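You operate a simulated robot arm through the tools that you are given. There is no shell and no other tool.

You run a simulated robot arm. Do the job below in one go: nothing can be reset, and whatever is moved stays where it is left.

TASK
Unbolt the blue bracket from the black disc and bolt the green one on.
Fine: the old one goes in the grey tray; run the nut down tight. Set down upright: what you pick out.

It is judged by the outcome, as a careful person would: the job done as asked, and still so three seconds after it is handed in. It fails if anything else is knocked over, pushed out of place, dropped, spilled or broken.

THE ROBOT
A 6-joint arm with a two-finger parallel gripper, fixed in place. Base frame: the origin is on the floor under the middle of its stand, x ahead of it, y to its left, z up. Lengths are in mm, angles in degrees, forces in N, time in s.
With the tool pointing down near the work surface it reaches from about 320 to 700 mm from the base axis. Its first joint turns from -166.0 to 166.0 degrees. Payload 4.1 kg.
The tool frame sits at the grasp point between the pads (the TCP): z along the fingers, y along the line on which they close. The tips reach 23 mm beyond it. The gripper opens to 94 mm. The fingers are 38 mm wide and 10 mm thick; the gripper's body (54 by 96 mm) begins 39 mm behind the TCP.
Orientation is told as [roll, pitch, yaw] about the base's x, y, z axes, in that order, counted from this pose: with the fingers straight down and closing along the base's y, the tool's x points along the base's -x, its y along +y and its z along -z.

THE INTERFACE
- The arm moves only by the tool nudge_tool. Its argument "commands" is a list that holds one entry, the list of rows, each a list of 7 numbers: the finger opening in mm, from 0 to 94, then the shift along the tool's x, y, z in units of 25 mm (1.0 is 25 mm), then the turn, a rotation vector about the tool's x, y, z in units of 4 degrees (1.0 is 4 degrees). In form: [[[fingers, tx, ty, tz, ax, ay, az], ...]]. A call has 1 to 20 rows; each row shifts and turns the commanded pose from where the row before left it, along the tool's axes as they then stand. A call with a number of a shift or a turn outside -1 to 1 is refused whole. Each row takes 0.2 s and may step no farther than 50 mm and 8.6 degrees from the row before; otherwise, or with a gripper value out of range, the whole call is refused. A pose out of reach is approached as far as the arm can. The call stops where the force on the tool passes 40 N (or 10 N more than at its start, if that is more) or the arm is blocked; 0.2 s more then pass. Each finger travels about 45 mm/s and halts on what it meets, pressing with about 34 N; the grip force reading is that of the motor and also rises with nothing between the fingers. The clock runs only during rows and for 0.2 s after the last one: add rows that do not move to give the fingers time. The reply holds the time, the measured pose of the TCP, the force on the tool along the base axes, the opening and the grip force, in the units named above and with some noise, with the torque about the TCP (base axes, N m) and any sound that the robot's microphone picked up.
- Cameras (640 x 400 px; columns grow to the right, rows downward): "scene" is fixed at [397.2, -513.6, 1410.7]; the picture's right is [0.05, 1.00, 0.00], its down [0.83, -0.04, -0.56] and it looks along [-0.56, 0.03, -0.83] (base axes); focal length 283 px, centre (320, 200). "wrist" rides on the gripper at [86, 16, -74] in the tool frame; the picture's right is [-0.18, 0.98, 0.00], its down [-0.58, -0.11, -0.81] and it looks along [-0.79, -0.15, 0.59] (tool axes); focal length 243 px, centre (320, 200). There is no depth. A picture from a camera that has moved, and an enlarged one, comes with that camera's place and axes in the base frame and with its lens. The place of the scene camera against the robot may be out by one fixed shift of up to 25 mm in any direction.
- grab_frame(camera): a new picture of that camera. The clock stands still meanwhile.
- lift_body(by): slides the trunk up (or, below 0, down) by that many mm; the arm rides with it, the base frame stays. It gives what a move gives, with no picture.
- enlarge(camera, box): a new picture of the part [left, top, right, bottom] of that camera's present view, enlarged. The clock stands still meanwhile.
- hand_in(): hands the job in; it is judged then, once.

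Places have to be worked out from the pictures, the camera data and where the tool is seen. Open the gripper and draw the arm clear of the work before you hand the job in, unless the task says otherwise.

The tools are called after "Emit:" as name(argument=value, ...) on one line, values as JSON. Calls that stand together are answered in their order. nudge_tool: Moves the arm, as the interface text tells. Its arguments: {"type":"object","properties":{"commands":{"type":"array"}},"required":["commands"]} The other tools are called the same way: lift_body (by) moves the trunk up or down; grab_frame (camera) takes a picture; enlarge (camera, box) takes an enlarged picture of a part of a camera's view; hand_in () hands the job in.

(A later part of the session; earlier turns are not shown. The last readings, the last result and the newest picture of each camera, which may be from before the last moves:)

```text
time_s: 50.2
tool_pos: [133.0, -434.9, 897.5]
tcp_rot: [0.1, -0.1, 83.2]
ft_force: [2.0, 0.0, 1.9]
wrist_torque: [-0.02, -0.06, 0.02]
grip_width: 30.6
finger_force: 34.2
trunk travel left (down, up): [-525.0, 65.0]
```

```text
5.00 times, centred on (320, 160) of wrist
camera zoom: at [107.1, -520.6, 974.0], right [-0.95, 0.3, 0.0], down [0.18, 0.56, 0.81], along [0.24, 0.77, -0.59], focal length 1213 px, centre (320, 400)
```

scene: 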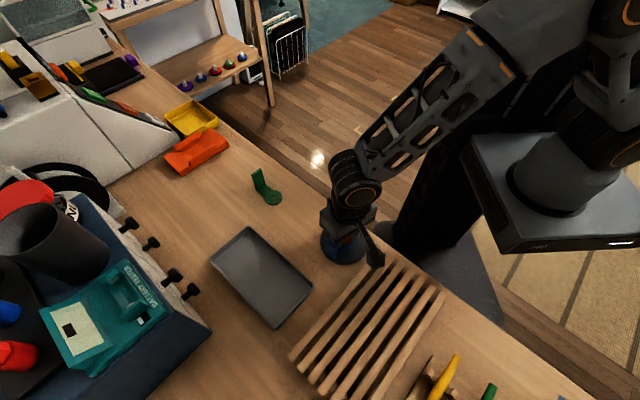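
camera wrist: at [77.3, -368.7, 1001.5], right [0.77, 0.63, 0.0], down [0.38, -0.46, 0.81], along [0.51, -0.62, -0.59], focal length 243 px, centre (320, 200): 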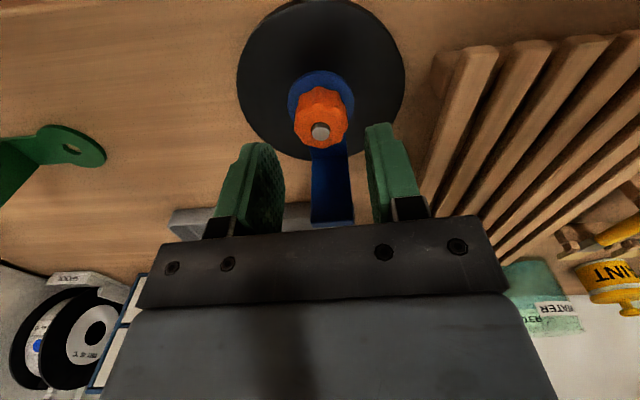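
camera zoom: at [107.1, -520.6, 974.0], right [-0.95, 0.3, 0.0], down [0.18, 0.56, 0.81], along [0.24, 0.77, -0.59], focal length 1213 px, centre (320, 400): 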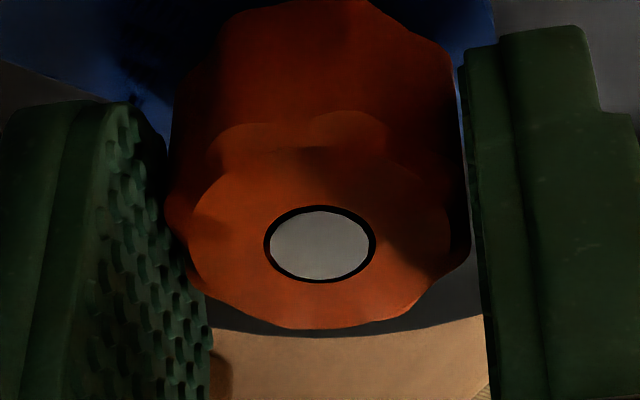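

The nut now sits flush with the stud top, so it's climbing ≈3 mm/turn. I'll release to 38 mm and rotate clockwise back 304° in four calls (80+80+80+64), then look.

Emit:
nudge_tool(commands=[[[38, 0, 0, 0, 0, 0, 0], [38, 0, 0, 0, 0, 0, 1], [38, 0, 0, 0, 0, 0, 1], [38, 0, 0, 0, 0, 0, 1], [38, 0, 0, 0, 0, 0, 1], [38, 0, 0, 0, 0, 0, 1], [38, 0, 0, 0, 0, 0, 1], [38, 0, 0, 0, 0, 0, 1], [38, 0, 0, 0, 0, 0, 1], [38, 0, 0, 0, 0, 0, 1], [38, 0, 0, 0, 0, 0, 1], [38, 0, 0, 0, 0, 0, 1], [38, 0, 0, 0, 0, 0, 1], [38, 0, 0, 0, 0, 0, 1], [38, 0, 0, 0, 0, 0, 1], [38, 0, 0, 0, 0, 0, 1], [38, 0, 0, 0, 0, 0, 1], [38, 0, 0, 0, 0, 0, 1], [38, 0, 0, 0, 0, 0, 1], [38, 0, 0, 0, 0, 0, 1]]])

Emit:
nudge_tool(commands=[[[38, 0, 0, 0, 0, 0, 1], [38, 0, 0, 0, 0, 0, 1], [38, 0, 0, 0, 0, 0, 1], [38, 0, 0, 0, 0, 0, 1], [38, 0, 0, 0, 0, 0, 1], [38, 0, 0, 0, 0, 0, 1], [38, 0, 0, 0, 0, 0, 1], [38, 0, 0, 0, 0, 0, 1], [38, 0, 0, 0, 0, 0, 1], [38, 0, 0, 0, 0, 0, 1], [38, 0, 0, 0, 0, 0, 1], [38, 0, 0, 0, 0, 0, 1], [38, 0, 0, 0, 0, 0, 1], [38, 0, 0, 0, 0, 0, 1], [38, 0, 0, 0, 0, 0, 1], [38, 0, 0, 0, 0, 0, 1], [38, 0, 0, 0, 0, 0, 1], [38, 0, 0, 0, 0, 0, 1], [38, 0, 0, 0, 0, 0, 1], [38, 0, 0, 0, 0, 0, 1]]])

Emit:
nudge_tool(commands=[[[38, 0, 0, 0, 0, 0, 1], [38, 0, 0, 0, 0, 0, 1], [38, 0, 0, 0, 0, 0, 1], [38, 0, 0, 0, 0, 0, 1], [38, 0, 0, 0, 0, 0, 1], [38, 0, 0, 0, 0, 0, 1], [38, 0, 0, 0, 0, 0, 1], [38, 0, 0, 0, 0, 0, 1], [38, 0, 0, 0, 0, 0, 1], [38, 0, 0, 0, 0, 0, 1], [38, 0, 0, 0, 0, 0, 1], [38, 0, 0, 0, 0, 0, 1], [38, 0, 0, 0, 0, 0, 1], [38, 0, 0, 0, 0, 0, 1], [38, 0, 0, 0, 0, 0, 1], [38, 0, 0, 0, 0, 0, 1], [38, 0, 0, 0, 0, 0, 1], [38, 0, 0, 0, 0, 0, 1], [38, 0, 0, 0, 0, 0, 1], [38, 0, 0, 0, 0, 0, 1]]])

Emit:
nudge_tool(commands=[[[38, 0, 0, 0, 0, 0, 1], [38, 0, 0, 0, 0, 0, 1], [38, 0, 0, 0, 0, 0, 1], [38, 0, 0, 0, 0, 0, 1], [38, 0, 0, 0, 0, 0, 1], [38, 0, 0, 0, 0, 0, 1], [38, 0, 0, 0, 0, 0, 1], [38, 0, 0, 0, 0, 0, 1], [38, 0, 0, 0, 0, 0, 1], [38, 0, 0, 0, 0, 0, 1], [38, 0, 0, 0, 0, 0, 1], [38, 0, 0, 0, 0, 0, 1], [38, 0, 0, 0, 0, 0, 1], [38, 0, 0, 0, 0, 0, 1], [38, 0, 0, 0, 0, 0, 1], [38, 0, 0, 0, 0, 0, 1], [38, 0, 0, 0, 0, 0, 1]]])

Emit:
enlarge(camera="wrist", box=[200, 80, 440, 240])

```text
time_s: 54.4
tool_pos: [133.9, -434.9, 897.6]
tcp_rot: [0.0, 0.0, 7.0]
ft_force: [0.0, -0.1, 0.7]
wrist_torque: [-0.04, -0.04, 0.01]
grip_width: 38.1
finger_force: 0.1
trunk travel left (down, up): [-525.0, 65.0]
```

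```text
time_s: 58.6
tool_pos: [133.7, -435.4, 899.0]
tcp_rot: [0.0, 0.1, -72.8]
ft_force: [0.4, -0.3, 0.7]
wrist_torque: [-0.01, -0.03, -0.02]
grip_width: 38.0
finger_force: 0.0
trunk travel left (down, up): [-525.0, 65.0]
```

```text
time_s: 62.8
tool_pos: [133.6, -434.7, 899.0]
tcp_rot: [-0.1, 0.0, -152.9]
ft_force: [-0.2, -0.2, 0.2]
wrist_torque: [0.01, -0.06, 0.01]
grip_width: 38.2
finger_force: 0.1
trunk travel left (down, up): [-525.0, 65.0]
```

```text
time_s: 66.4
tool_pos: [132.9, -434.5, 899.5]
tcp_rot: [-0.1, 0.0, 139.2]
ft_force: [-0.3, 0.2, 1.1]
wrist_torque: [-0.02, 0.01, 0.0]
grip_width: 38.1
finger_force: 0.1
trunk travel left (down, up): [-525.0, 65.0]
```

```text
2.50 times, centred on (320, 160) of wrist
camera zoom: at [187.7, -505.4, 974.1], right [-0.78, -0.62, 0.0], down [-0.37, 0.46, 0.81], along [-0.5, 0.63, -0.59], focal length 606 px, centre (320, 300)
```

zoom: 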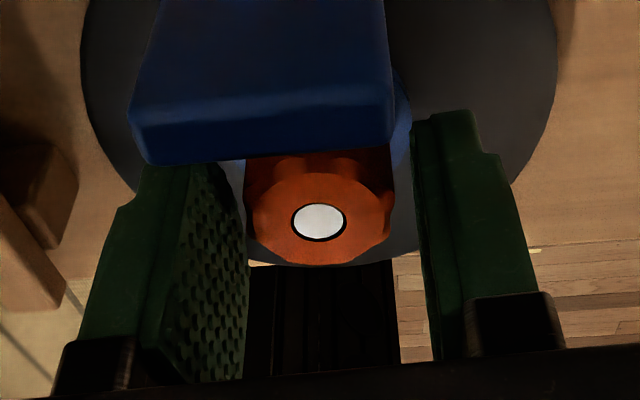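

Back at yaw -221, centred, nut flush with the stud. Gripping and unscrewing another 304° with about 0.75 mm of lift per 80°, in four calls; the force readings after each will show if the lift rate is right.

Emit:
nudge_tool(commands=[[[20, 0, 0, 0, 0, 0, 0], [20, 0, 0, 0, 0, 0, 0], [20, 0, 0, 0, 0, 0, -1], [20, 0, 0, 0, 0, 0, -1], [20, 0, 0, -0.01, 0, 0, -1], [20, 0, 0, 0, 0, 0, -1], [20, 0, 0, 0, 0, 0, -1], [20, 0, 0, 0, 0, 0, -1], [20, 0, 0, 0, 0, 0, -1], [20, 0, 0, 0, 0, 0, -1], [20, 0, 0, -0.01, 0, 0, -1], [20, 0, 0, 0, 0, 0, -1], [20, 0, 0, 0, 0, 0, -1], [20, 0, 0, 0, 0, 0, -1], [20, 0, 0, 0, 0, 0, -1], [20, 0, 0, 0, 0, 0, -1], [20, 0, 0, -0.01, 0, 0, -1], [20, 0, 0, 0, 0, 0, -1], [20, 0, 0, 0, 0, 0, -1], [20, 0, 0, 0, 0, 0, -1]]])

Emit:
nudge_tool(commands=[[[20, 0, 0, 0, 0, 0, -1], [20, 0, 0, 0, 0, 0, -1], [20, 0, 0, -0.01, 0, 0, -1], [20, 0, 0, 0, 0, 0, -1], [20, 0, 0, 0, 0, 0, -1], [20, 0, 0, 0, 0, 0, -1], [20, 0, 0, 0, 0, 0, -1], [20, 0, 0, 0, 0, 0, -1], [20, 0, 0, -0.01, 0, 0, -1], [20, 0, 0, 0, 0, 0, -1], [20, 0, 0, 0, 0, 0, -1], [20, 0, 0, 0, 0, 0, -1], [20, 0, 0, 0, 0, 0, -1], [20, 0, 0, 0, 0, 0, -1], [20, 0, 0, -0.01, 0, 0, -1], [20, 0, 0, 0, 0, 0, -1], [20, 0, 0, 0, 0, 0, -1], [20, 0, 0, 0, 0, 0, -1], [20, 0, 0, 0, 0, 0, -1], [20, 0, 0, 0, 0, 0, -1]]])

Emit:
nudge_tool(commands=[[[20, 0, 0, 0, 0, 0, -1], [20, 0, 0, 0, 0, 0, -1], [20, 0, 0, -0.01, 0, 0, -1], [20, 0, 0, 0, 0, 0, -1], [20, 0, 0, 0, 0, 0, -1], [20, 0, 0, 0, 0, 0, -1], [20, 0, 0, 0, 0, 0, -1], [20, 0, 0, 0, 0, 0, -1], [20, 0, 0, -0.01, 0, 0, -1], [20, 0, 0, 0, 0, 0, -1], [20, 0, 0, 0, 0, 0, -1], [20, 0, 0, 0, 0, 0, -1], [20, 0, 0, 0, 0, 0, -1], [20, 0, 0, 0, 0, 0, -1], [20, 0, 0, -0.01, 0, 0, -1], [20, 0, 0, 0, 0, 0, -1], [20, 0, 0, 0, 0, 0, -1], [20, 0, 0, 0, 0, 0, -1], [20, 0, 0, 0, 0, 0, -1], [20, 0, 0, 0, 0, 0, -1]]])

Emit:
nudge_tool(commands=[[[20, 0, 0, 0, 0, 0, -1], [20, 0, 0, 0, 0, 0, -1], [20, 0, 0, -0.01, 0, 0, -1], [20, 0, 0, 0, 0, 0, -1], [20, 0, 0, 0, 0, 0, -1], [20, 0, 0, 0, 0, 0, -1], [20, 0, 0, 0, 0, 0, -1], [20, 0, 0, 0, 0, 0, -1], [20, 0, 0, -0.01, 0, 0, -1], [20, 0, 0, 0, 0, 0, -1], [20, 0, 0, 0, 0, 0, -1], [20, 0, 0, 0, 0, 0, -1], [20, 0, 0, 0, 0, 0, -1], [20, 0, 0, 0, 0, 0, -1], [20, 0, 0, -0.01, 0, 0, -1], [20, 0, 0, 0, 0, 0, -1], [20, 0, 0, 0, 0, 0, -1], [20, 0, 0, 0, 0, 0, -1]]])

Emit:
enlarge(camera="wrist", box=[200, 80, 440, 240])

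```text
time_s: 70.6
tool_pos: [133.0, -435.7, 899.9]
tcp_rot: [0.0, 0.1, -148.9]
ft_force: [0.5, 0.6, 1.0]
wrist_torque: [0.0, -0.07, 0.04]
grip_width: 31.0
finger_force: 34.0
trunk travel left (down, up): [-525.0, 65.0]
```

```text
time_s: 74.8
tool_pos: [133.9, -435.1, 900.0]
tcp_rot: [0.0, -0.1, -68.8]
ft_force: [0.2, -1.5, 0.3]
wrist_torque: [-0.03, -0.03, -0.02]
grip_width: 30.9
finger_force: 33.9
trunk travel left (down, up): [-525.0, 65.0]
```

```text
time_s: 79.0
tool_pos: [133.1, -436.2, 900.6]
tcp_rot: [-0.1, -0.1, 11.2]
ft_force: [-0.2, 0.0, 0.7]
wrist_torque: [0.01, 0.01, 0.0]
grip_width: 30.7
finger_force: 33.5
trunk travel left (down, up): [-525.0, 65.0]
```

```text
time_s: 82.8
tool_pos: [133.6, -434.8, 901.3]
tcp_rot: [0.1, 0.0, 83.2]
ft_force: [0.4, 1.3, -0.4]
wrist_torque: [-0.01, 0.01, 0.01]
grip_width: 30.9
finger_force: 33.8
trunk travel left (down, up): [-525.0, 65.0]
```

```text
2.50 times, centred on (320, 160) of wrist
camera zoom: at [106.8, -520.7, 976.4], right [-0.95, 0.3, 0.0], down [0.18, 0.56, 0.81], along [0.24, 0.77, -0.59], focal length 606 px, centre (320, 300)
```

zoom: 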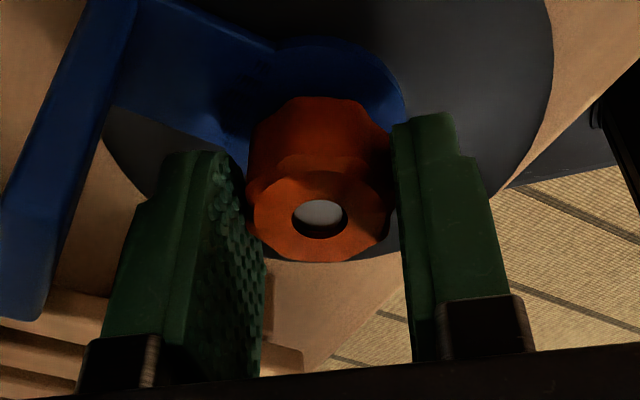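

Force stays near zero and the stud has sunk ≈3 mm below the nut's top face. I'll test whether the nut is already free by lifting 1 mm without turning and reading the pull.

Emit:
nudge_tool(commands=[[[20, 0, 0, -0.04, 0, 0, 0], [20, 0, 0, 0, 0, 0, 0]]])

```text
time_s: 83.4
tool_pos: [132.9, -435.0, 900.8]
tcp_rot: [0.0, 0.0, 83.2]
ft_force: [0.1, 0.0, 0.1]
wrist_torque: [-0.02, -0.01, 0.01]
grip_width: 30.8
finger_force: 34.3
trunk travel left (down, up): [-525.0, 65.0]
```

No pull at all, so the nut may be off the thread already. Lifting another 2 mm and comparing nut with stud in the picture.

Emit:
nudge_tool(commands=[[[20, 0, 0, -0.04, 0, 0, 0], [20, 0, 0, -0.04, 0, 0, 0], [20, 0, 0, 0, 0, 0, 0]]])

Emit:
enlarge(camera="wrist", box=[200, 80, 440, 240])

```text
time_s: 84.2
tool_pos: [134.4, -433.7, 903.1]
tcp_rot: [0.1, -0.1, 83.1]
ft_force: [-0.3, 0.4, -0.2]
wrist_torque: [-0.01, -0.01, -0.01]
grip_width: 30.6
finger_force: 33.6
trunk travel left (down, up): [-525.0, 65.0]
```

```text
2.50 times, centred on (320, 160) of wrist
camera zoom: at [106.8, -520.9, 979.3], right [-0.95, 0.3, 0.0], down [0.18, 0.56, 0.81], along [0.24, 0.77, -0.59], focal length 606 px, centre (320, 300)
```

zoom: 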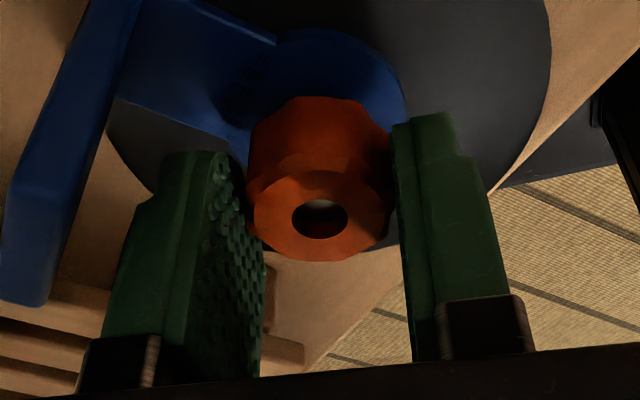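

The nut rises freely with the gripper, so it is off the thread (≈2 turns). I'll lift it straight up ≈57 mm to clear the stud and the wall, then look.

Emit:
nudge_tool(commands=[[[20, 0, 0, -0.4, 0, 0, 0], [20, 0, 0, -0.6, 0, 0, 0], [20, 0, 0, -0.7, 0, 0, 0], [20, 0, 0, -0.6, 0, 0, 0], [20, 0, 0, 0, 0, 0, 0]]])

Emit:
grab_frame(camera="wrist")

Emit:
enlarge(camera="scene", box=[200, 150, 400, 290])

```text
time_s: 85.4
tool_pos: [133.1, -435.2, 962.2]
tcp_rot: [0.0, 0.0, 83.2]
ft_force: [0.4, -0.1, -0.4]
wrist_torque: [0.01, 0.01, -0.01]
grip_width: 30.8
finger_force: 34.2
trunk travel left (down, up): [-525.0, 65.0]
```

```text
taken
camera wrist: at [107.3, -520.6, 1037.1], right [-0.95, 0.3, 0.0], down [0.18, 0.56, 0.81], along [0.24, 0.77, -0.59], focal length 243 px, centre (320, 200)
```

wrist: 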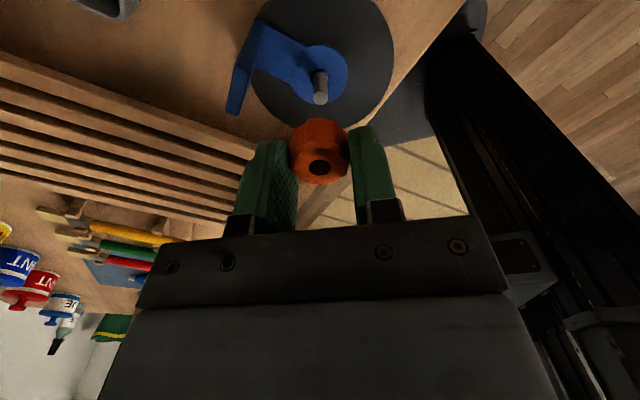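

```text
2.86 times, centred on (300, 220) of scene
camera zoom: at [397.2, -513.6, 1410.7], right [0.05, 1.0, 0.0], down [0.83, -0.04, -0.56], along [-0.56, 0.03, -0.83], focal length 810 px, centre (377, 143)
```

zoom: 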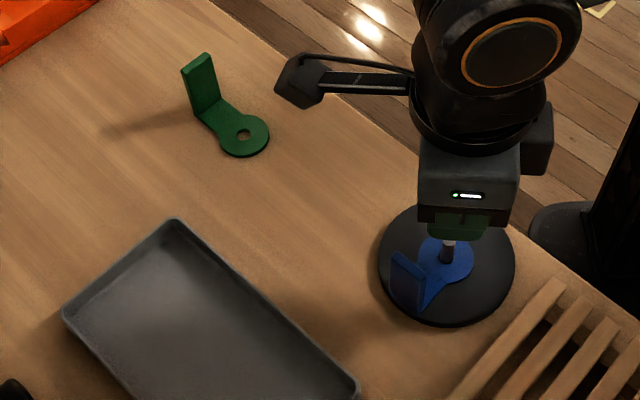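

The nut is off and clear; the stud is visible with the blue bracket still seated. I'll turn to yaw ≈3 (keeping clear of the wrist limit), then traverse to free bench near [70, -520] to set the nut down.

Emit:
nudge_tool(commands=[[[20, 0, 0, 0, 0, 0, 1], [20, 0, 0, 0, 0, 0, 1], [20, 0, 0, 0, 0, 0, 1], [20, 0, 0, 0, 0, 0, 1], [20, 0, 0, 0, 0, 0, 1], [20, 0, 0, 0, 0, 0, 1], [20, 0, 0, 0, 0, 0, 1], [20, 0, 0, 0, 0, 0, 1], [20, 0, 0, 0, 0, 0, 1], [20, 0, 0, 0, 0, 0, 1], [20, 0, 0, 0, 0, 0, 1], [20, 0, 0, 0, 0, 0, 1], [20, 0, 0, 0, 0, 0, 1], [20, 0, 0, 0, 0, 0, 1], [20, 0, 0, 0, 0, 0, 1], [20, 0, 0, 0, 0, 0, 1], [20, 0, 0, 0, 0, 0, 1], [20, 0, 0, 0, 0, 0, 1], [20, 0, 0, 0, 0, 0, 1], [20, 0, 0, 0, 0, 0, 1]]])

Emit:
enlarge(camera="wrist", box=[240, 0, 400, 160])

Emit:
nudge_tool(commands=[[[20, 0.54, -0.65, 0, 0, 0, 0], [20, 0.54, -0.65, 0, 0, 0, 0], [20, 0.54, -0.65, 0, 0, 0, 0], [20, 0.54, -0.65, 0, 0, 0, 0], [20, 0.54, -0.65, 0, 0, 0, 0], [20, 0, 0, 0, 0, 0, 0]]])

Emit:
grab_frame(camera="wrist")

Emit:
grab_frame(camera="scene")

```text
time_s: 89.6
tool_pos: [134.4, -435.2, 961.2]
tcp_rot: [0.1, 0.0, 3.1]
ft_force: [-0.1, 0.3, -0.7]
wrist_torque: [0.03, 0.0, -0.01]
grip_width: 30.7
finger_force: 34.4
trunk travel left (down, up): [-525.0, 65.0]
```

```text
2.50 times, centred on (320, 80) of wrist
camera zoom: at [46.0, -425.0, 1036.9], right [0.13, 0.99, 0.0], down [0.59, -0.08, 0.81], along [0.8, -0.11, -0.59], focal length 606 px, centre (320, 500)
```

zoom: 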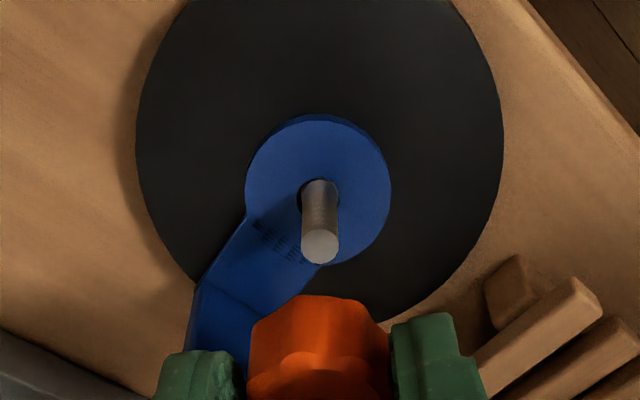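

```text
time_s: 91.0
tool_pos: [70.6, -519.7, 960.4]
tcp_rot: [0.0, 0.0, 3.2]
ft_force: [0.4, 0.2, -1.5]
wrist_torque: [0.0, 0.0, -0.02]
grip_width: 30.6
finger_force: 33.9
trunk travel left (down, up): [-525.0, 65.0]
```

```text
taken
camera wrist: at [-17.3, -510.6, 1036.8], right [0.13, 0.99, 0.0], down [0.59, -0.08, 0.81], along [0.8, -0.1, -0.59], focal length 243 px, centre (320, 200)
```

wrist: 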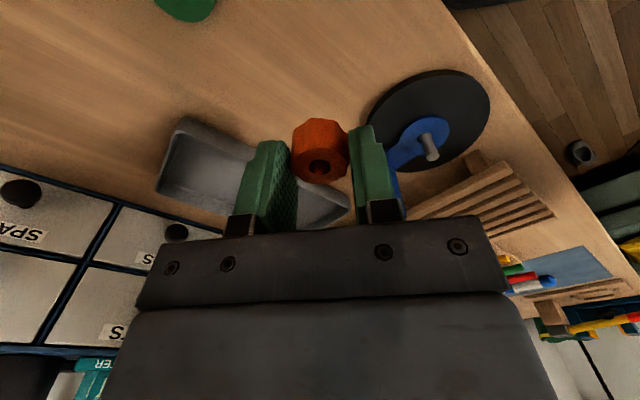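

```text
taken
```

scene: 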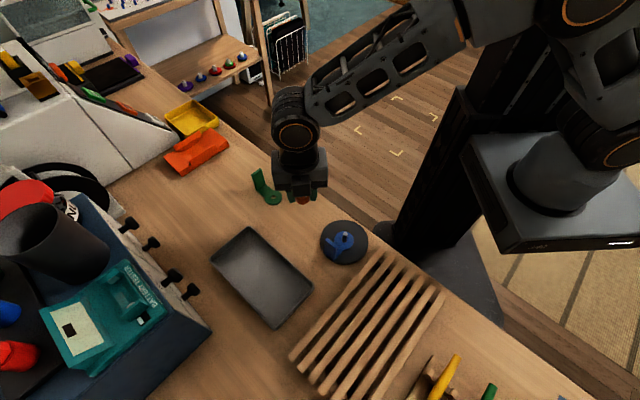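

Tool is over free bench at [70, -520], well clear of tray, disc and green bracket. Descending to TCP ≈ 893 first (nut bottom ≈ 868), then I'll feel for the bench in small steps.

Emit:
nudge_tool(commands=[[[20, 0, 0, 0.7, 0, 0, 0], [20, 0, 0, 0.7, 0, 0, 0], [20, 0, 0, 0.7, 0, 0, 0], [20, 0, 0, 0.6, 0, 0, 0], [20, 0, 0, 0, 0, 0, 0]]])

Emit:
grab_frame(camera="wrist")

Emit:
enlarge(camera="scene", box=[230, 130, 350, 230])

```text
time_s: 92.2
tool_pos: [69.8, -519.3, 893.3]
tcp_rot: [0.1, 0.0, 3.1]
ft_force: [-0.1, -0.7, -0.3]
wrist_torque: [0.01, -0.01, 0.0]
grip_width: 30.5
finger_force: 34.3
trunk travel left (down, up): [-525.0, 65.0]
```

```text
taken
camera wrist: at [-16.8, -510.0, 969.0], right [0.13, 0.99, 0.0], down [0.59, -0.08, 0.81], along [0.8, -0.1, -0.59], focal length 243 px, centre (320, 200)
```

wrist: 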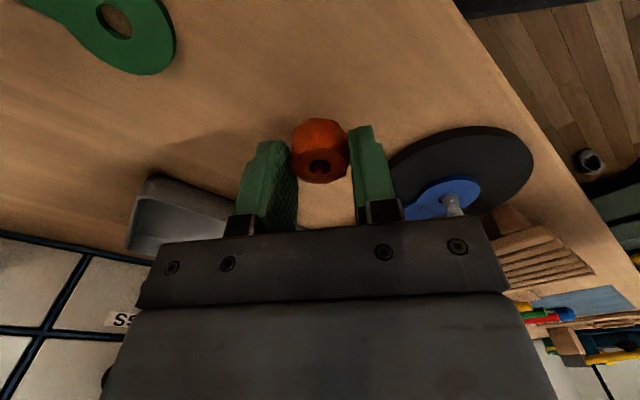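

```text
4.00 times, centred on (290, 180) of scene
camera zoom: at [397.2, -513.6, 1410.7], right [0.05, 1.0, 0.0], down [0.83, -0.04, -0.56], along [-0.56, 0.03, -0.83], focal length 1133 px, centre (440, 280)
```

zoom: 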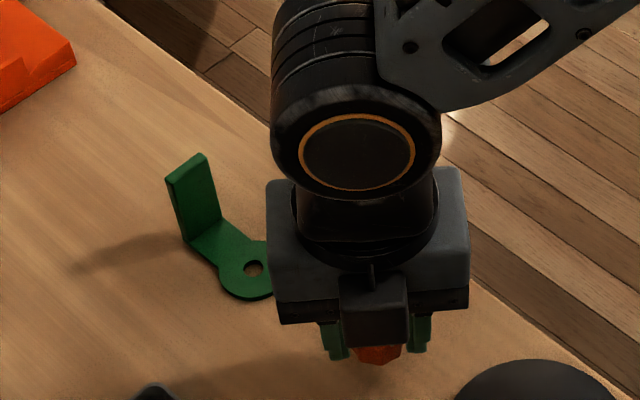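

Still above the bench with its shadow separate from it. Stepping down 8 mm in 1 mm rows and reading the vertical force.

Emit:
nudge_tool(commands=[[[20, 0, 0, 0.04, 0, 0, 0], [20, 0, 0, 0.04, 0, 0, 0], [20, 0, 0, 0.04, 0, 0, 0], [20, 0, 0, 0.04, 0, 0, 0], [20, 0, 0, 0.04, 0, 0, 0], [20, 0, 0, 0.04, 0, 0, 0], [20, 0, 0, 0.04, 0, 0, 0], [20, 0, 0, 0.04, 0, 0, 0]]])

Emit:
nudge_tool(commands=[[[20, 0, 0, 0.04, 0, 0, 0], [20, 0, 0, 0.04, 0, 0, 0]]])

Emit:
grab_frame(camera="wrist")

```text
time_s: 94.0
tool_pos: [70.4, -518.9, 886.3]
tcp_rot: [0.1, 0.0, 3.1]
ft_force: [-0.3, 0.3, 0.8]
wrist_torque: [-0.01, 0.0, -0.02]
grip_width: 30.2
finger_force: 33.1
trunk travel left (down, up): [-525.0, 65.0]
```

```text
time_s: 94.6
tool_pos: [70.4, -520.2, 883.2]
tcp_rot: [0.0, 0.1, 3.1]
ft_force: [-0.3, -0.4, -0.4]
wrist_torque: [0.02, 0.02, 0.01]
grip_width: 30.5
finger_force: 34.0
trunk travel left (down, up): [-525.0, 65.0]
```

```text
taken
camera wrist: at [-17.0, -509.7, 959.1], right [0.13, 0.99, 0.0], down [0.59, -0.08, 0.81], along [0.8, -0.1, -0.59], focal length 243 px, centre (320, 200)
```

wrist: 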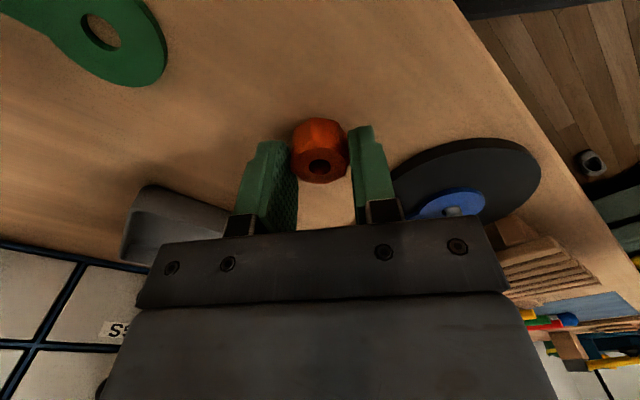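

No contact yet at TCP 883. Continuing down in 1 mm steps, three at a time.

Emit:
nudge_tool(commands=[[[20, 0, 0, 0.04, 0, 0, 0], [20, 0, 0, 0.04, 0, 0, 0], [20, 0, 0, 0.04, 0, 0, 0]]])

Emit:
nudge_tool(commands=[[[20, 0, 0, 0.04, 0, 0, 0], [20, 0, 0, 0.04, 0, 0, 0]]])

```text
time_s: 95.4
tool_pos: [70.0, -519.3, 882.9]
tcp_rot: [0.0, 0.0, 3.2]
ft_force: [0.8, 2.8, 7.9]
wrist_torque: [0.14, 0.05, -0.01]
grip_width: 30.4
finger_force: 33.9
trunk travel left (down, up): [-525.0, 65.0]
```

```text
time_s: 96.0
tool_pos: [70.2, -520.2, 881.8]
tcp_rot: [-0.3, -0.1, 3.2]
ft_force: [0.1, -0.6, 25.4]
wrist_torque: [0.14, 0.04, 0.04]
grip_width: 30.1
finger_force: 34.5
trunk travel left (down, up): [-525.0, 65.0]
```

Contact: 25 N upward, so the nut is standing on the bench. Backing off 2 mm to unload, then opening to 50 mm and lifting away.

Emit:
nudge_tool(commands=[[[20, 0, 0, -0.04, 0, 0, 0], [20, 0, 0, -0.04, 0, 0, 0], [20, 0, 0, 0, 0, 0, 0]]])

Emit:
nudge_tool(commands=[[[40, 0, 0, 0, 0, 0, 0], [50, 0, 0, 0, 0, 0, 0], [50, 0, 0, 0, 0, 0, 0]]])

Emit:
grab_frame(camera="wrist")

```text
time_s: 96.8
tool_pos: [71.1, -519.7, 881.7]
tcp_rot: [0.0, 0.0, 3.1]
ft_force: [0.1, -5.9, 21.1]
wrist_torque: [-0.13, -0.01, 0.05]
grip_width: 30.3
finger_force: 34.4
trunk travel left (down, up): [-525.0, 65.0]
```

```text
time_s: 97.6
tool_pos: [70.0, -519.4, 881.0]
tcp_rot: [0.1, -0.1, 3.1]
ft_force: [0.2, -0.6, 0.8]
wrist_torque: [0.0, -0.01, 0.03]
grip_width: 50.1
finger_force: 0.1
trunk travel left (down, up): [-525.0, 65.0]
```

```text
taken
camera wrist: at [-17.1, -509.8, 956.0], right [0.13, 0.99, 0.0], down [0.59, -0.08, 0.81], along [0.8, -0.1, -0.59], focal length 243 px, centre (320, 200)
```

wrist: 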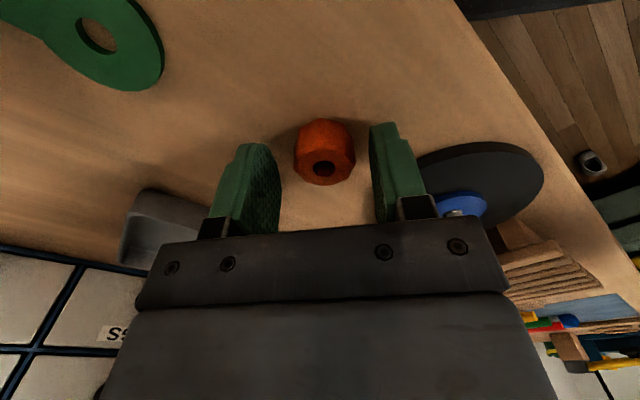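

The nut stands upright on the bench, released. I'll lift 95 mm, traverse back above the stud, and turn to yaw ≈48 so the closing line matches the blue wall's normal; the camera will then see the wall edge-on.

Emit:
nudge_tool(commands=[[[50, 0, 0, -0.6, 0, 0, 0], [50, 0, 0, -0.8, 0, 0, 0], [50, 0, 0, -0.8, 0, 0, 0], [50, 0, 0, -0.8, 0, 0, 0], [50, 0, 0, -0.8, 0, 0, 0], [50, 0, 0, 0, 0, 0, 0]]])

Emit:
grab_frame(camera="wrist")

Emit:
nudge_tool(commands=[[[50, -0.542, 0.648, 0, 0, 0, 0], [50, -0.542, 0.648, 0, 0, 0, 0], [50, -0.542, 0.648, 0, 0, 0, 0], [50, -0.542, 0.648, 0, 0, 0, 0], [50, -0.542, 0.648, 0, 0, 0, 0], [50, 0, 0, 0, 0, 0, -1], [50, 0, 0, 0, 0, 0, -1], [50, 0, 0, 0, 0, 0, -1], [50, 0, 0, 0, 0, 0, -1], [50, 0, 0, 0, 0, 0, -1], [50, 0, 0, 0, 0, 0, -1], [50, 0, 0, 0, 0, 0, -1], [50, 0, 0, 0, 0, 0, -1], [50, 0, 0, 0, 0, 0, -1], [50, 0, 0, 0, 0, 0, -1], [50, 0, 0, 0, 0, 0, -1], [50, 0, 0, 0, 0, 0, -0.2], [50, 0, 0, 0, 0, 0, 0]]])

Emit:
grab_frame(camera="wrist")

Emit:
enlarge(camera="wrist", box=[230, 0, 400, 120])

```text
time_s: 99.0
tool_pos: [70.7, -519.1, 976.1]
tcp_rot: [0.0, 0.1, 3.1]
ft_force: [0.1, -0.2, 0.0]
wrist_torque: [0.06, 0.01, 0.01]
grip_width: 50.2
finger_force: 0.2
trunk travel left (down, up): [-525.0, 65.0]
```

```text
taken
camera wrist: at [-17.1, -509.4, 1051.9], right [0.13, 0.99, 0.0], down [0.59, -0.08, 0.81], along [0.8, -0.1, -0.59], focal length 243 px, centre (320, 200)
```

wrist: 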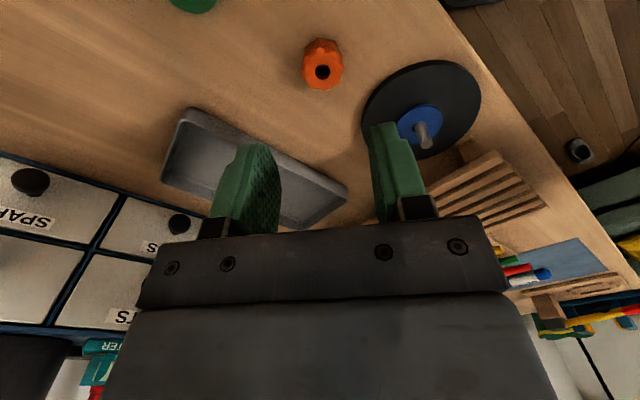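

```text
time_s: 102.8
tool_pos: [133.6, -436.1, 976.4]
tcp_rot: [0.0, 0.0, 48.0]
ft_force: [-0.8, -1.1, 0.1]
wrist_torque: [0.03, -0.04, 0.0]
grip_width: 50.2
finger_force: 0.0
trunk travel left (down, up): [-525.0, 65.0]
```

```text
taken
camera wrist: at [63.8, -490.1, 1051.5], right [-0.61, 0.79, 0.0], down [0.47, 0.36, 0.81], along [0.64, 0.49, -0.59], focal length 243 px, centre (320, 200)
```

wrist: 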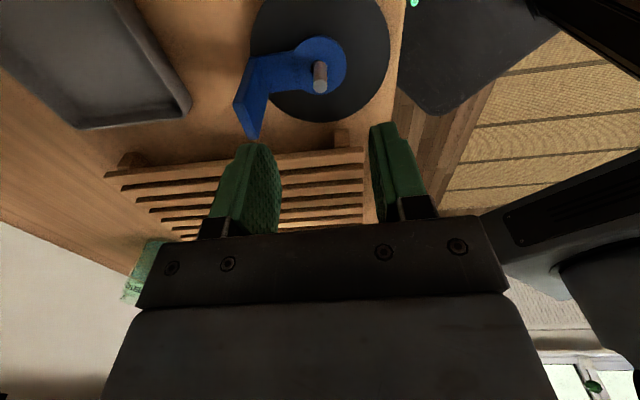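

```text
3.33 times, centred on (315, 60) of wrist
camera zoom: at [63.8, -490.1, 1051.5], right [-0.61, 0.79, 0.0], down [0.47, 0.36, 0.81], along [0.64, 0.49, -0.59], focal length 809 px, centre (337, 667)
```

zoom: 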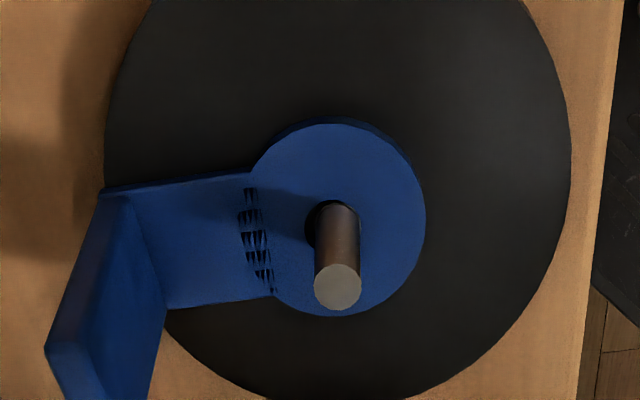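

Measured from this view: wall inner face 43 mm from the stud at azimuth ≈-45.5°, about 26 mm wide and 5–6 mm thick, top at z≈926. I'll move over the wall centre ≈[165, -469], trim yaw to ≈44.8, narrow to 32 mm and come down so the tips are just above the wall top.

Emit:
nudge_tool(commands=[[[40, 0.04, -0.6, 0, 0, 0, 0.4], [32, 0.04, -0.6, 0, 0, 0, 0.4], [32, 0.04, -0.596, 0, 0, 0, 0], [32, 0, 0, 0.4, 0, 0, 0], [32, 0, 0, 0.38, 0, 0, 0], [32, 0, 0, 0, 0, 0, 0]]])

Emit:
grab_frame(camera="wrist")

Emit:
enlarge(camera="wrist", box=[230, 60, 430, 230])

Emit:
enlarge(camera="scene", box=[300, 170, 400, 280])

```text
time_s: 104.2
tool_pos: [163.8, -467.8, 956.2]
tcp_rot: [0.0, -0.1, 44.7]
ft_force: [-0.3, 0.2, 0.4]
wrist_torque: [0.03, -0.03, 0.01]
grip_width: 32.1
finger_force: 0.2
trunk travel left (down, up): [-525.0, 65.0]
```

```text
taken
camera wrist: at [91.0, -519.2, 1031.4], right [-0.56, 0.83, 0.0], down [0.49, 0.33, 0.81], along [0.67, 0.45, -0.59], focal length 243 px, centre (320, 200)
```

wrist: 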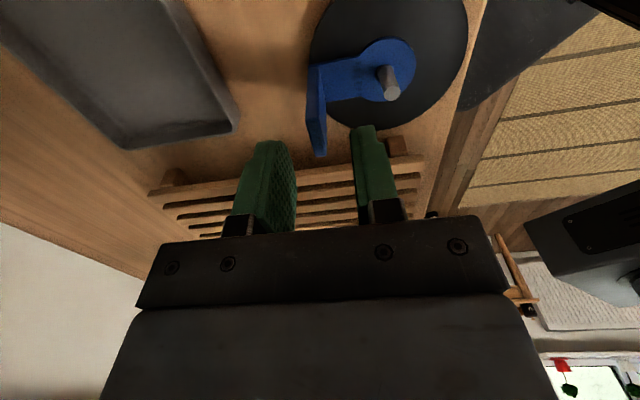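

```text
2.35 times, centred on (330, 145) of wrist
camera zoom: at [91.0, -519.2, 1031.4], right [-0.56, 0.83, 0.0], down [0.49, 0.33, 0.81], along [0.67, 0.45, -0.59], focal length 571 px, centre (296, 329)
```

zoom: 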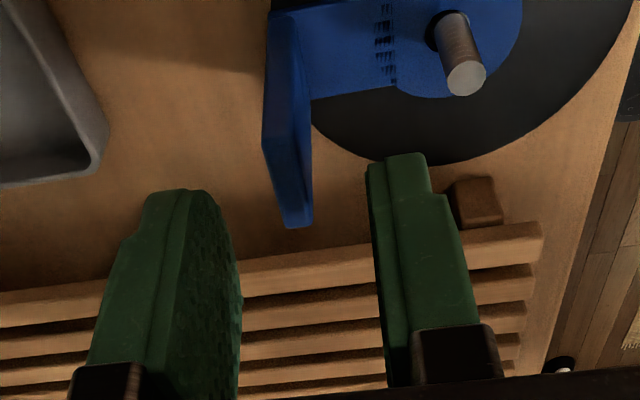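

```text
3.64 times, centred on (350, 225) of scene
camera zoom: at [397.2, -513.6, 1410.7], right [0.05, 1.0, 0.0], down [0.83, -0.04, -0.56], along [-0.56, 0.03, -0.83], focal length 1030 px, centre (211, 109)
```

zoom: 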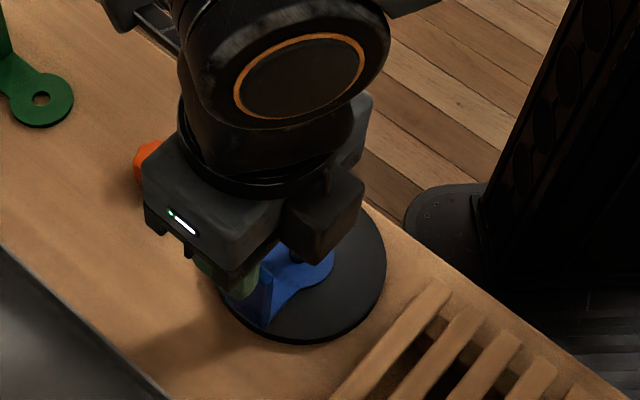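

The wall's top is parallel to the pads, 1.8 mm off centre toward −tool-y, at z≈926. Shifting by that and descending 54 mm so the pads straddle the wall, with tips ≈12 mm above the bracket plate.

Emit:
nudge_tool(commands=[[[32, 0, -0.07, 0, 0, 0, 0], [32, 0, 0, 0.5, 0, 0, 0], [32, 0, 0, 0.5, 0, 0, 0], [32, 0, 0, 0.5, 0, 0, 0], [32, 0, 0, 0.4, 0, 0, 0], [32, 0, 0, 0.27, 0, 0, 0], [32, 0, 0, 0, 0, 0, 0]]])

Emit:
grab_frame(camera="wrist")

Emit:
enlarge(camera="scene", box=[300, 170, 400, 280])

```text
time_s: 105.8
tool_pos: [165.6, -469.2, 901.7]
tcp_rot: [0.0, 0.0, 44.7]
ft_force: [-0.1, -0.8, -0.7]
wrist_torque: [-0.02, 0.0, 0.0]
grip_width: 32.0
finger_force: 0.1
trunk travel left (down, up): [-525.0, 65.0]
```

```text
taken
camera wrist: at [92.7, -520.5, 977.3], right [-0.56, 0.83, 0.0], down [0.49, 0.33, 0.81], along [0.67, 0.45, -0.59], focal length 243 px, centre (320, 200)
```

wrist: 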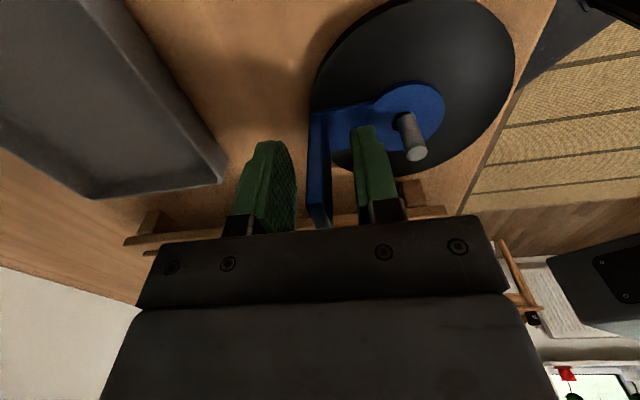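

```text
3.64 times, centred on (350, 225) of scene
camera zoom: at [397.2, -513.6, 1410.7], right [0.05, 1.0, 0.0], down [0.83, -0.04, -0.56], along [-0.56, 0.03, -0.83], focal length 1030 px, centre (211, 109)
```

zoom: 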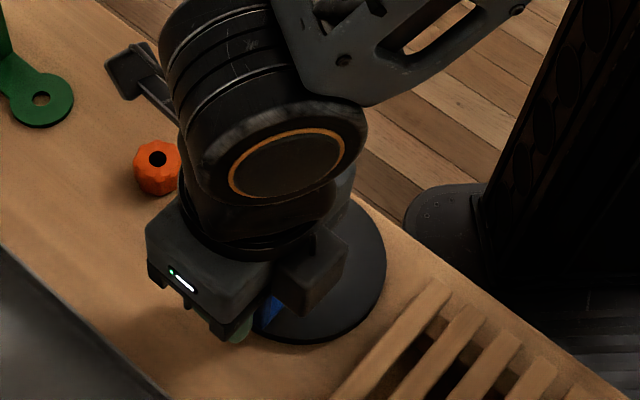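

The pads straddle the wall with room on both sides. Closing on it and checking the grip width.

Emit:
nudge_tool(commands=[[[0, 0, 0, 0, 0, 0, 0], [0, 0, 0, 0, 0, 0, 0], [0, 0, 0, 0, 0, 0, 0], [0, 0, 0, 0, 0, 0, 0]]])

Emit:
grab_frame(camera="wrist")

```text
time_s: 106.8
tool_pos: [165.4, -468.9, 902.8]
tcp_rot: [-0.1, 0.1, 44.7]
ft_force: [0.1, -0.4, 0.0]
wrist_torque: [0.0, -0.03, 0.04]
grip_width: 7.7
finger_force: 34.0
trunk travel left (down, up): [-525.0, 65.0]
```

```text
taken
camera wrist: at [92.6, -520.5, 977.3], right [-0.56, 0.83, 0.0], down [0.49, 0.33, 0.81], along [0.67, 0.45, -0.59], focal length 243 px, centre (320, 200)
```

wrist: 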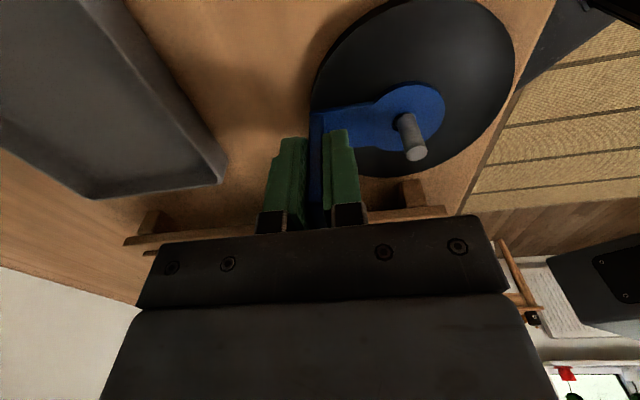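

Gripped at 7.7 mm (the wall's thickness). I'll store a close reference view of ring and stud relative to the gripper, then lift 3 mm to check that the bracket comes freely.

Emit:
enlarge(camera="wrist", box=[290, 60, 470, 210])

Emit:
nudge_tool(commands=[[[0, 0, 0, -0.06, 0, 0, 0], [0, 0, 0, -0.06, 0, 0, 0], [0, 0, 0, 0, 0, 0, 0]]])

Emit:
enlarge(camera="wrist", box=[290, 60, 470, 210])

```text
2.67 times, centred on (380, 135) of wrist
camera zoom: at [92.6, -520.5, 977.3], right [-0.56, 0.83, 0.0], down [0.49, 0.33, 0.81], along [0.67, 0.45, -0.59], focal length 647 px, centre (160, 373)
```

zoom: 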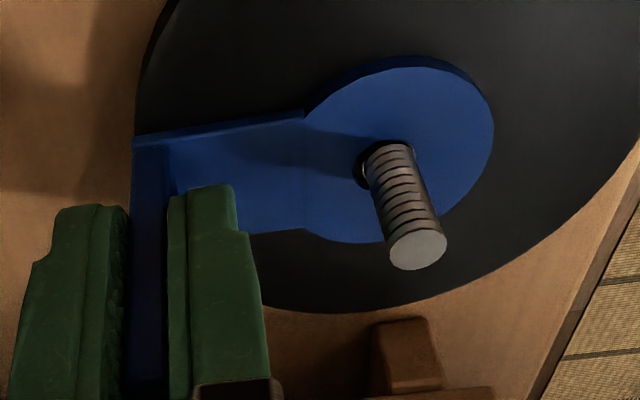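

```text
time_s: 107.6
tool_pos: [165.9, -468.8, 905.3]
tcp_rot: [0.0, 0.0, 44.6]
ft_force: [0.5, -0.2, -0.7]
wrist_torque: [-0.03, -0.02, 0.03]
grip_width: 7.9
finger_force: 33.4
trunk travel left (down, up): [-525.0, 65.0]
```

```text
2.67 times, centred on (380, 135) of wrist
camera zoom: at [92.4, -520.5, 980.4], right [-0.56, 0.83, 0.0], down [0.49, 0.33, 0.81], along [0.67, 0.45, -0.59], focal length 647 px, centre (160, 373)
```

zoom: 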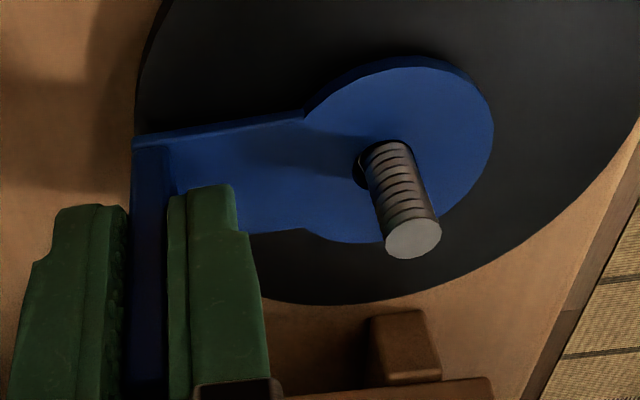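

The ring stays fixed in the gripper while the stud slides through it, with no force, so it is free. Lifting straight up another 60 mm.

Emit:
nudge_tool(commands=[[[0, 0, 0, -0.3, 0, 0, 0], [0, 0, 0, -0.3, 0, 0, 0], [0, 0, 0, -0.4, 0, 0, 0], [0, 0, 0, -0.4, 0, 0, 0], [0, 0, 0, -0.5, 0, 0, 0], [0, 0, 0, -0.5, 0, 0, 0], [0, 0, 0, 0, 0, 0, 0]]])

Emit:
grab_frame(camera="wrist")

Emit:
grab_frame(camera="scene")

```text
time_s: 109.2
tool_pos: [165.4, -469.7, 965.4]
tcp_rot: [0.0, 0.0, 44.7]
ft_force: [0.7, -0.2, -0.7]
wrist_torque: [-0.02, 0.03, 0.01]
grip_width: 7.8
finger_force: 33.7
trunk travel left (down, up): [-525.0, 65.0]
```

```text
taken
camera wrist: at [92.5, -520.5, 1040.5], right [-0.56, 0.83, 0.0], down [0.49, 0.33, 0.81], along [0.67, 0.45, -0.59], focal length 243 px, centre (320, 200)
```

wrist: 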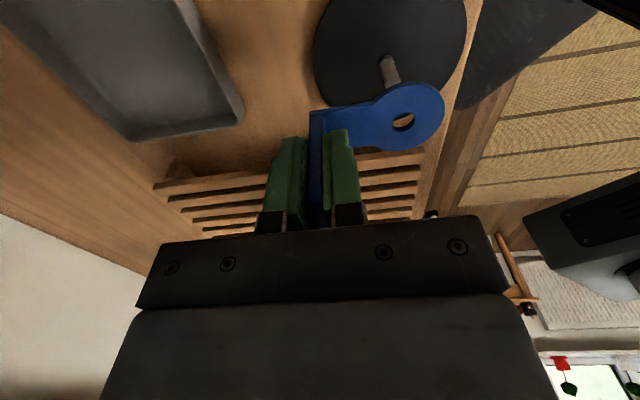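

```text
taken
```

scene: 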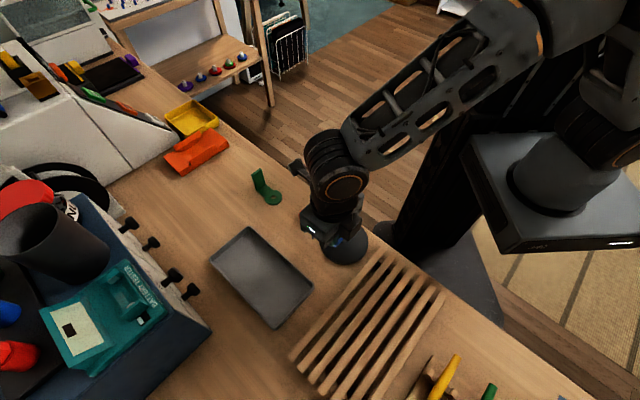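

The blue bracket is clear of the stud. Next: turn 90° clockwise in place so it will lie along the tray's long axis, then traverse to put the wall at ≈[162, -620] over the tray (centre ≈[192, -605]); plate bottom stays ≈50 mm above everything.

Emit:
enlarge(camera="wrist", box=[290, 60, 470, 210])

Emit:
nudge_tool(commands=[[[0, 0, 0, 0, 0, 0, 1], [0, 0, 0, 0, 0, 0, 1], [0, 0, 0, 0, 0, 0, 1], [0, 0, 0, 0, 0, 0, 1], [0, 0, 0, 0, 0, 0, 1], [0, 0, 0, 0, 0, 0, 1], [0, 0, 0, 0, 0, 0, 1], [0, 0, 0, 0, 0, 0, 1], [0, 0, 0, 0, 0, 0, 1], [0, 0, 0, 0, 0, 0, 1], [0, 0, 0, 0, 0, 0, 1], [0, 0, 0, 0, 0, 0, 1], [0, 0, 0, 0, 0, 0, 1], [0, 0, 0, 0, 0, 0, 1], [0, 0, 0, 0, 0, 0, 1], [0, 0, 0, 0, 0, 0, 1], [0, 0, 0, 0, 0, 0, 1], [0, 0, 0, 0, 0, 0, 1], [0, 0, 0, 0, 0, 0, 1], [0, 0, 0, 0, 0, 0, 1]]])

Emit:
nudge_tool(commands=[[[0, 0, 0, 0, 0, 0, 1], [0, 0, 0, 0, 0, 0, 1], [0, 0, 0, 0, 0, 0, 0.5], [0, -0.695, -0.713, 0, 0, 0, 0], [0, -0.695, -0.713, 0, 0, 0, 0], [0, -0.695, -0.713, 0, 0, 0, 0], [0, -0.695, -0.713, 0, 0, 0, 0], [0, -0.695, -0.713, 0, 0, 0, 0], [0, -0.695, -0.713, 0, 0, 0, 0], [0, 0, 0, 0, 0, 0, 0]]])

Emit:
grab_frame(camera="wrist")

Emit:
grab_frame(camera="scene")

```text
2.67 times, centred on (380, 135) of wrist
camera zoom: at [92.5, -520.5, 1040.5], right [-0.56, 0.83, 0.0], down [0.49, 0.33, 0.81], along [0.67, 0.45, -0.59], focal length 647 px, centre (160, 373)
```

zoom: 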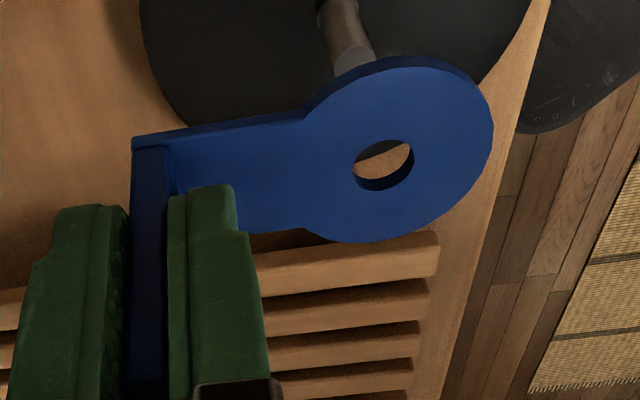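

```text
time_s: 113.4
tool_pos: [164.8, -469.4, 964.3]
tcp_rot: [-0.1, 0.0, -35.3]
ft_force: [-0.7, -0.1, -1.4]
wrist_torque: [-0.04, 0.03, 0.01]
grip_width: 7.7
finger_force: 33.6
trunk travel left (down, up): [-525.0, 65.0]
```

```text
time_s: 115.6
tool_pos: [162.9, -618.7, 962.5]
tcp_rot: [0.0, 0.1, -45.3]
ft_force: [0.9, -1.6, -1.6]
wrist_torque: [-0.01, 0.04, -0.01]
grip_width: 7.6
finger_force: 33.9
trunk travel left (down, up): [-525.0, 65.0]
```

```text
taken
camera wrist: at [113.6, -548.0, 1040.5], right [0.83, 0.56, 0.0], down [0.33, -0.49, 0.81], along [0.45, -0.67, -0.59], focal length 243 px, centre (320, 200)
```

wrist: 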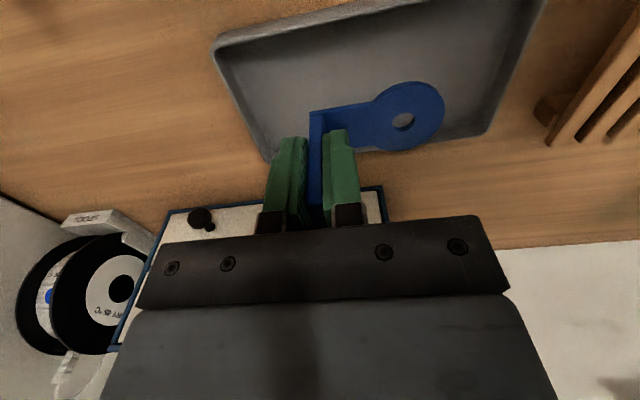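

```text
taken
```

scene: 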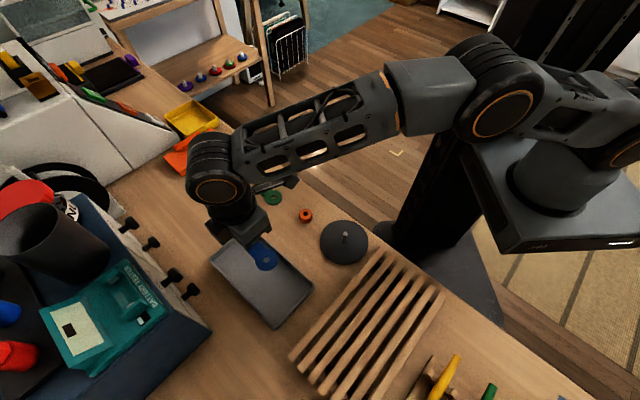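

The bracket is over the tray; projecting its footprint down, it would sit ≈10 mm toward the near rim, so I'll shift 10 mm along −tool-x to centre it, then descend 58 mm (plate bottom ≈10 mm above the tray floor).

Emit:
nudge_tool(commands=[[[0, -0.4, 0, 0, 0, 0, 0], [0, 0, 0, 0.5, 0, 0, 0], [0, 0, 0, 0.5, 0, 0, 0], [0, 0, 0, 0.5, 0, 0, 0], [0, 0, 0, 0.5, 0, 0, 0], [0, 0, 0, 0.32, 0, 0, 0], [0, 0, 0, 0, 0, 0, 0]]])

Emit:
grab_frame(camera="wrist")

Emit:
enlarge(camera="scene", box=[170, 170, 330, 340])

```text
time_s: 117.2
tool_pos: [170.5, -625.2, 907.4]
tcp_rot: [0.0, 0.0, -45.3]
ft_force: [-0.1, 0.5, -1.3]
wrist_torque: [0.01, 0.0, -0.02]
grip_width: 7.7
finger_force: 34.0
trunk travel left (down, up): [-525.0, 65.0]
```

```text
taken
camera wrist: at [121.0, -554.8, 982.3], right [0.83, 0.56, 0.0], down [0.33, -0.49, 0.81], along [0.45, -0.67, -0.59], focal length 243 px, centre (320, 200)
```

wrist: 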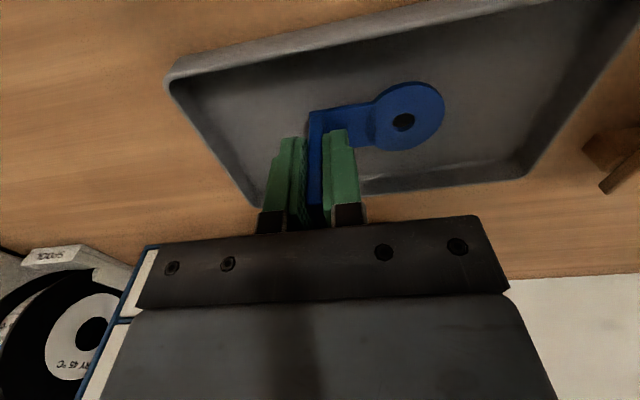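

```text
2.35 times, centred on (250, 255) of scene
camera zoom: at [397.2, -513.6, 1410.7], right [0.05, 1.0, 0.0], down [0.83, -0.04, -0.56], along [-0.56, 0.03, -0.83], focal length 667 px, centre (485, 71)
```

zoom: 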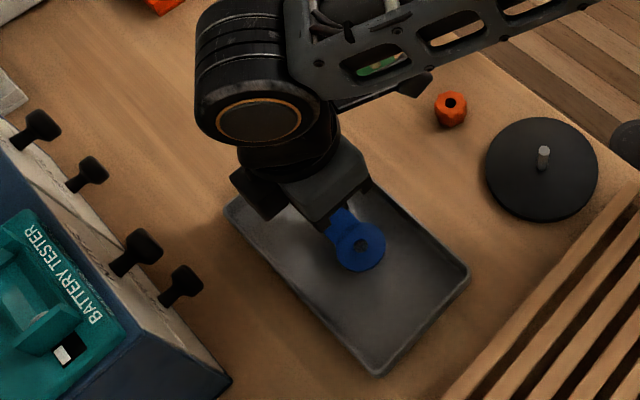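

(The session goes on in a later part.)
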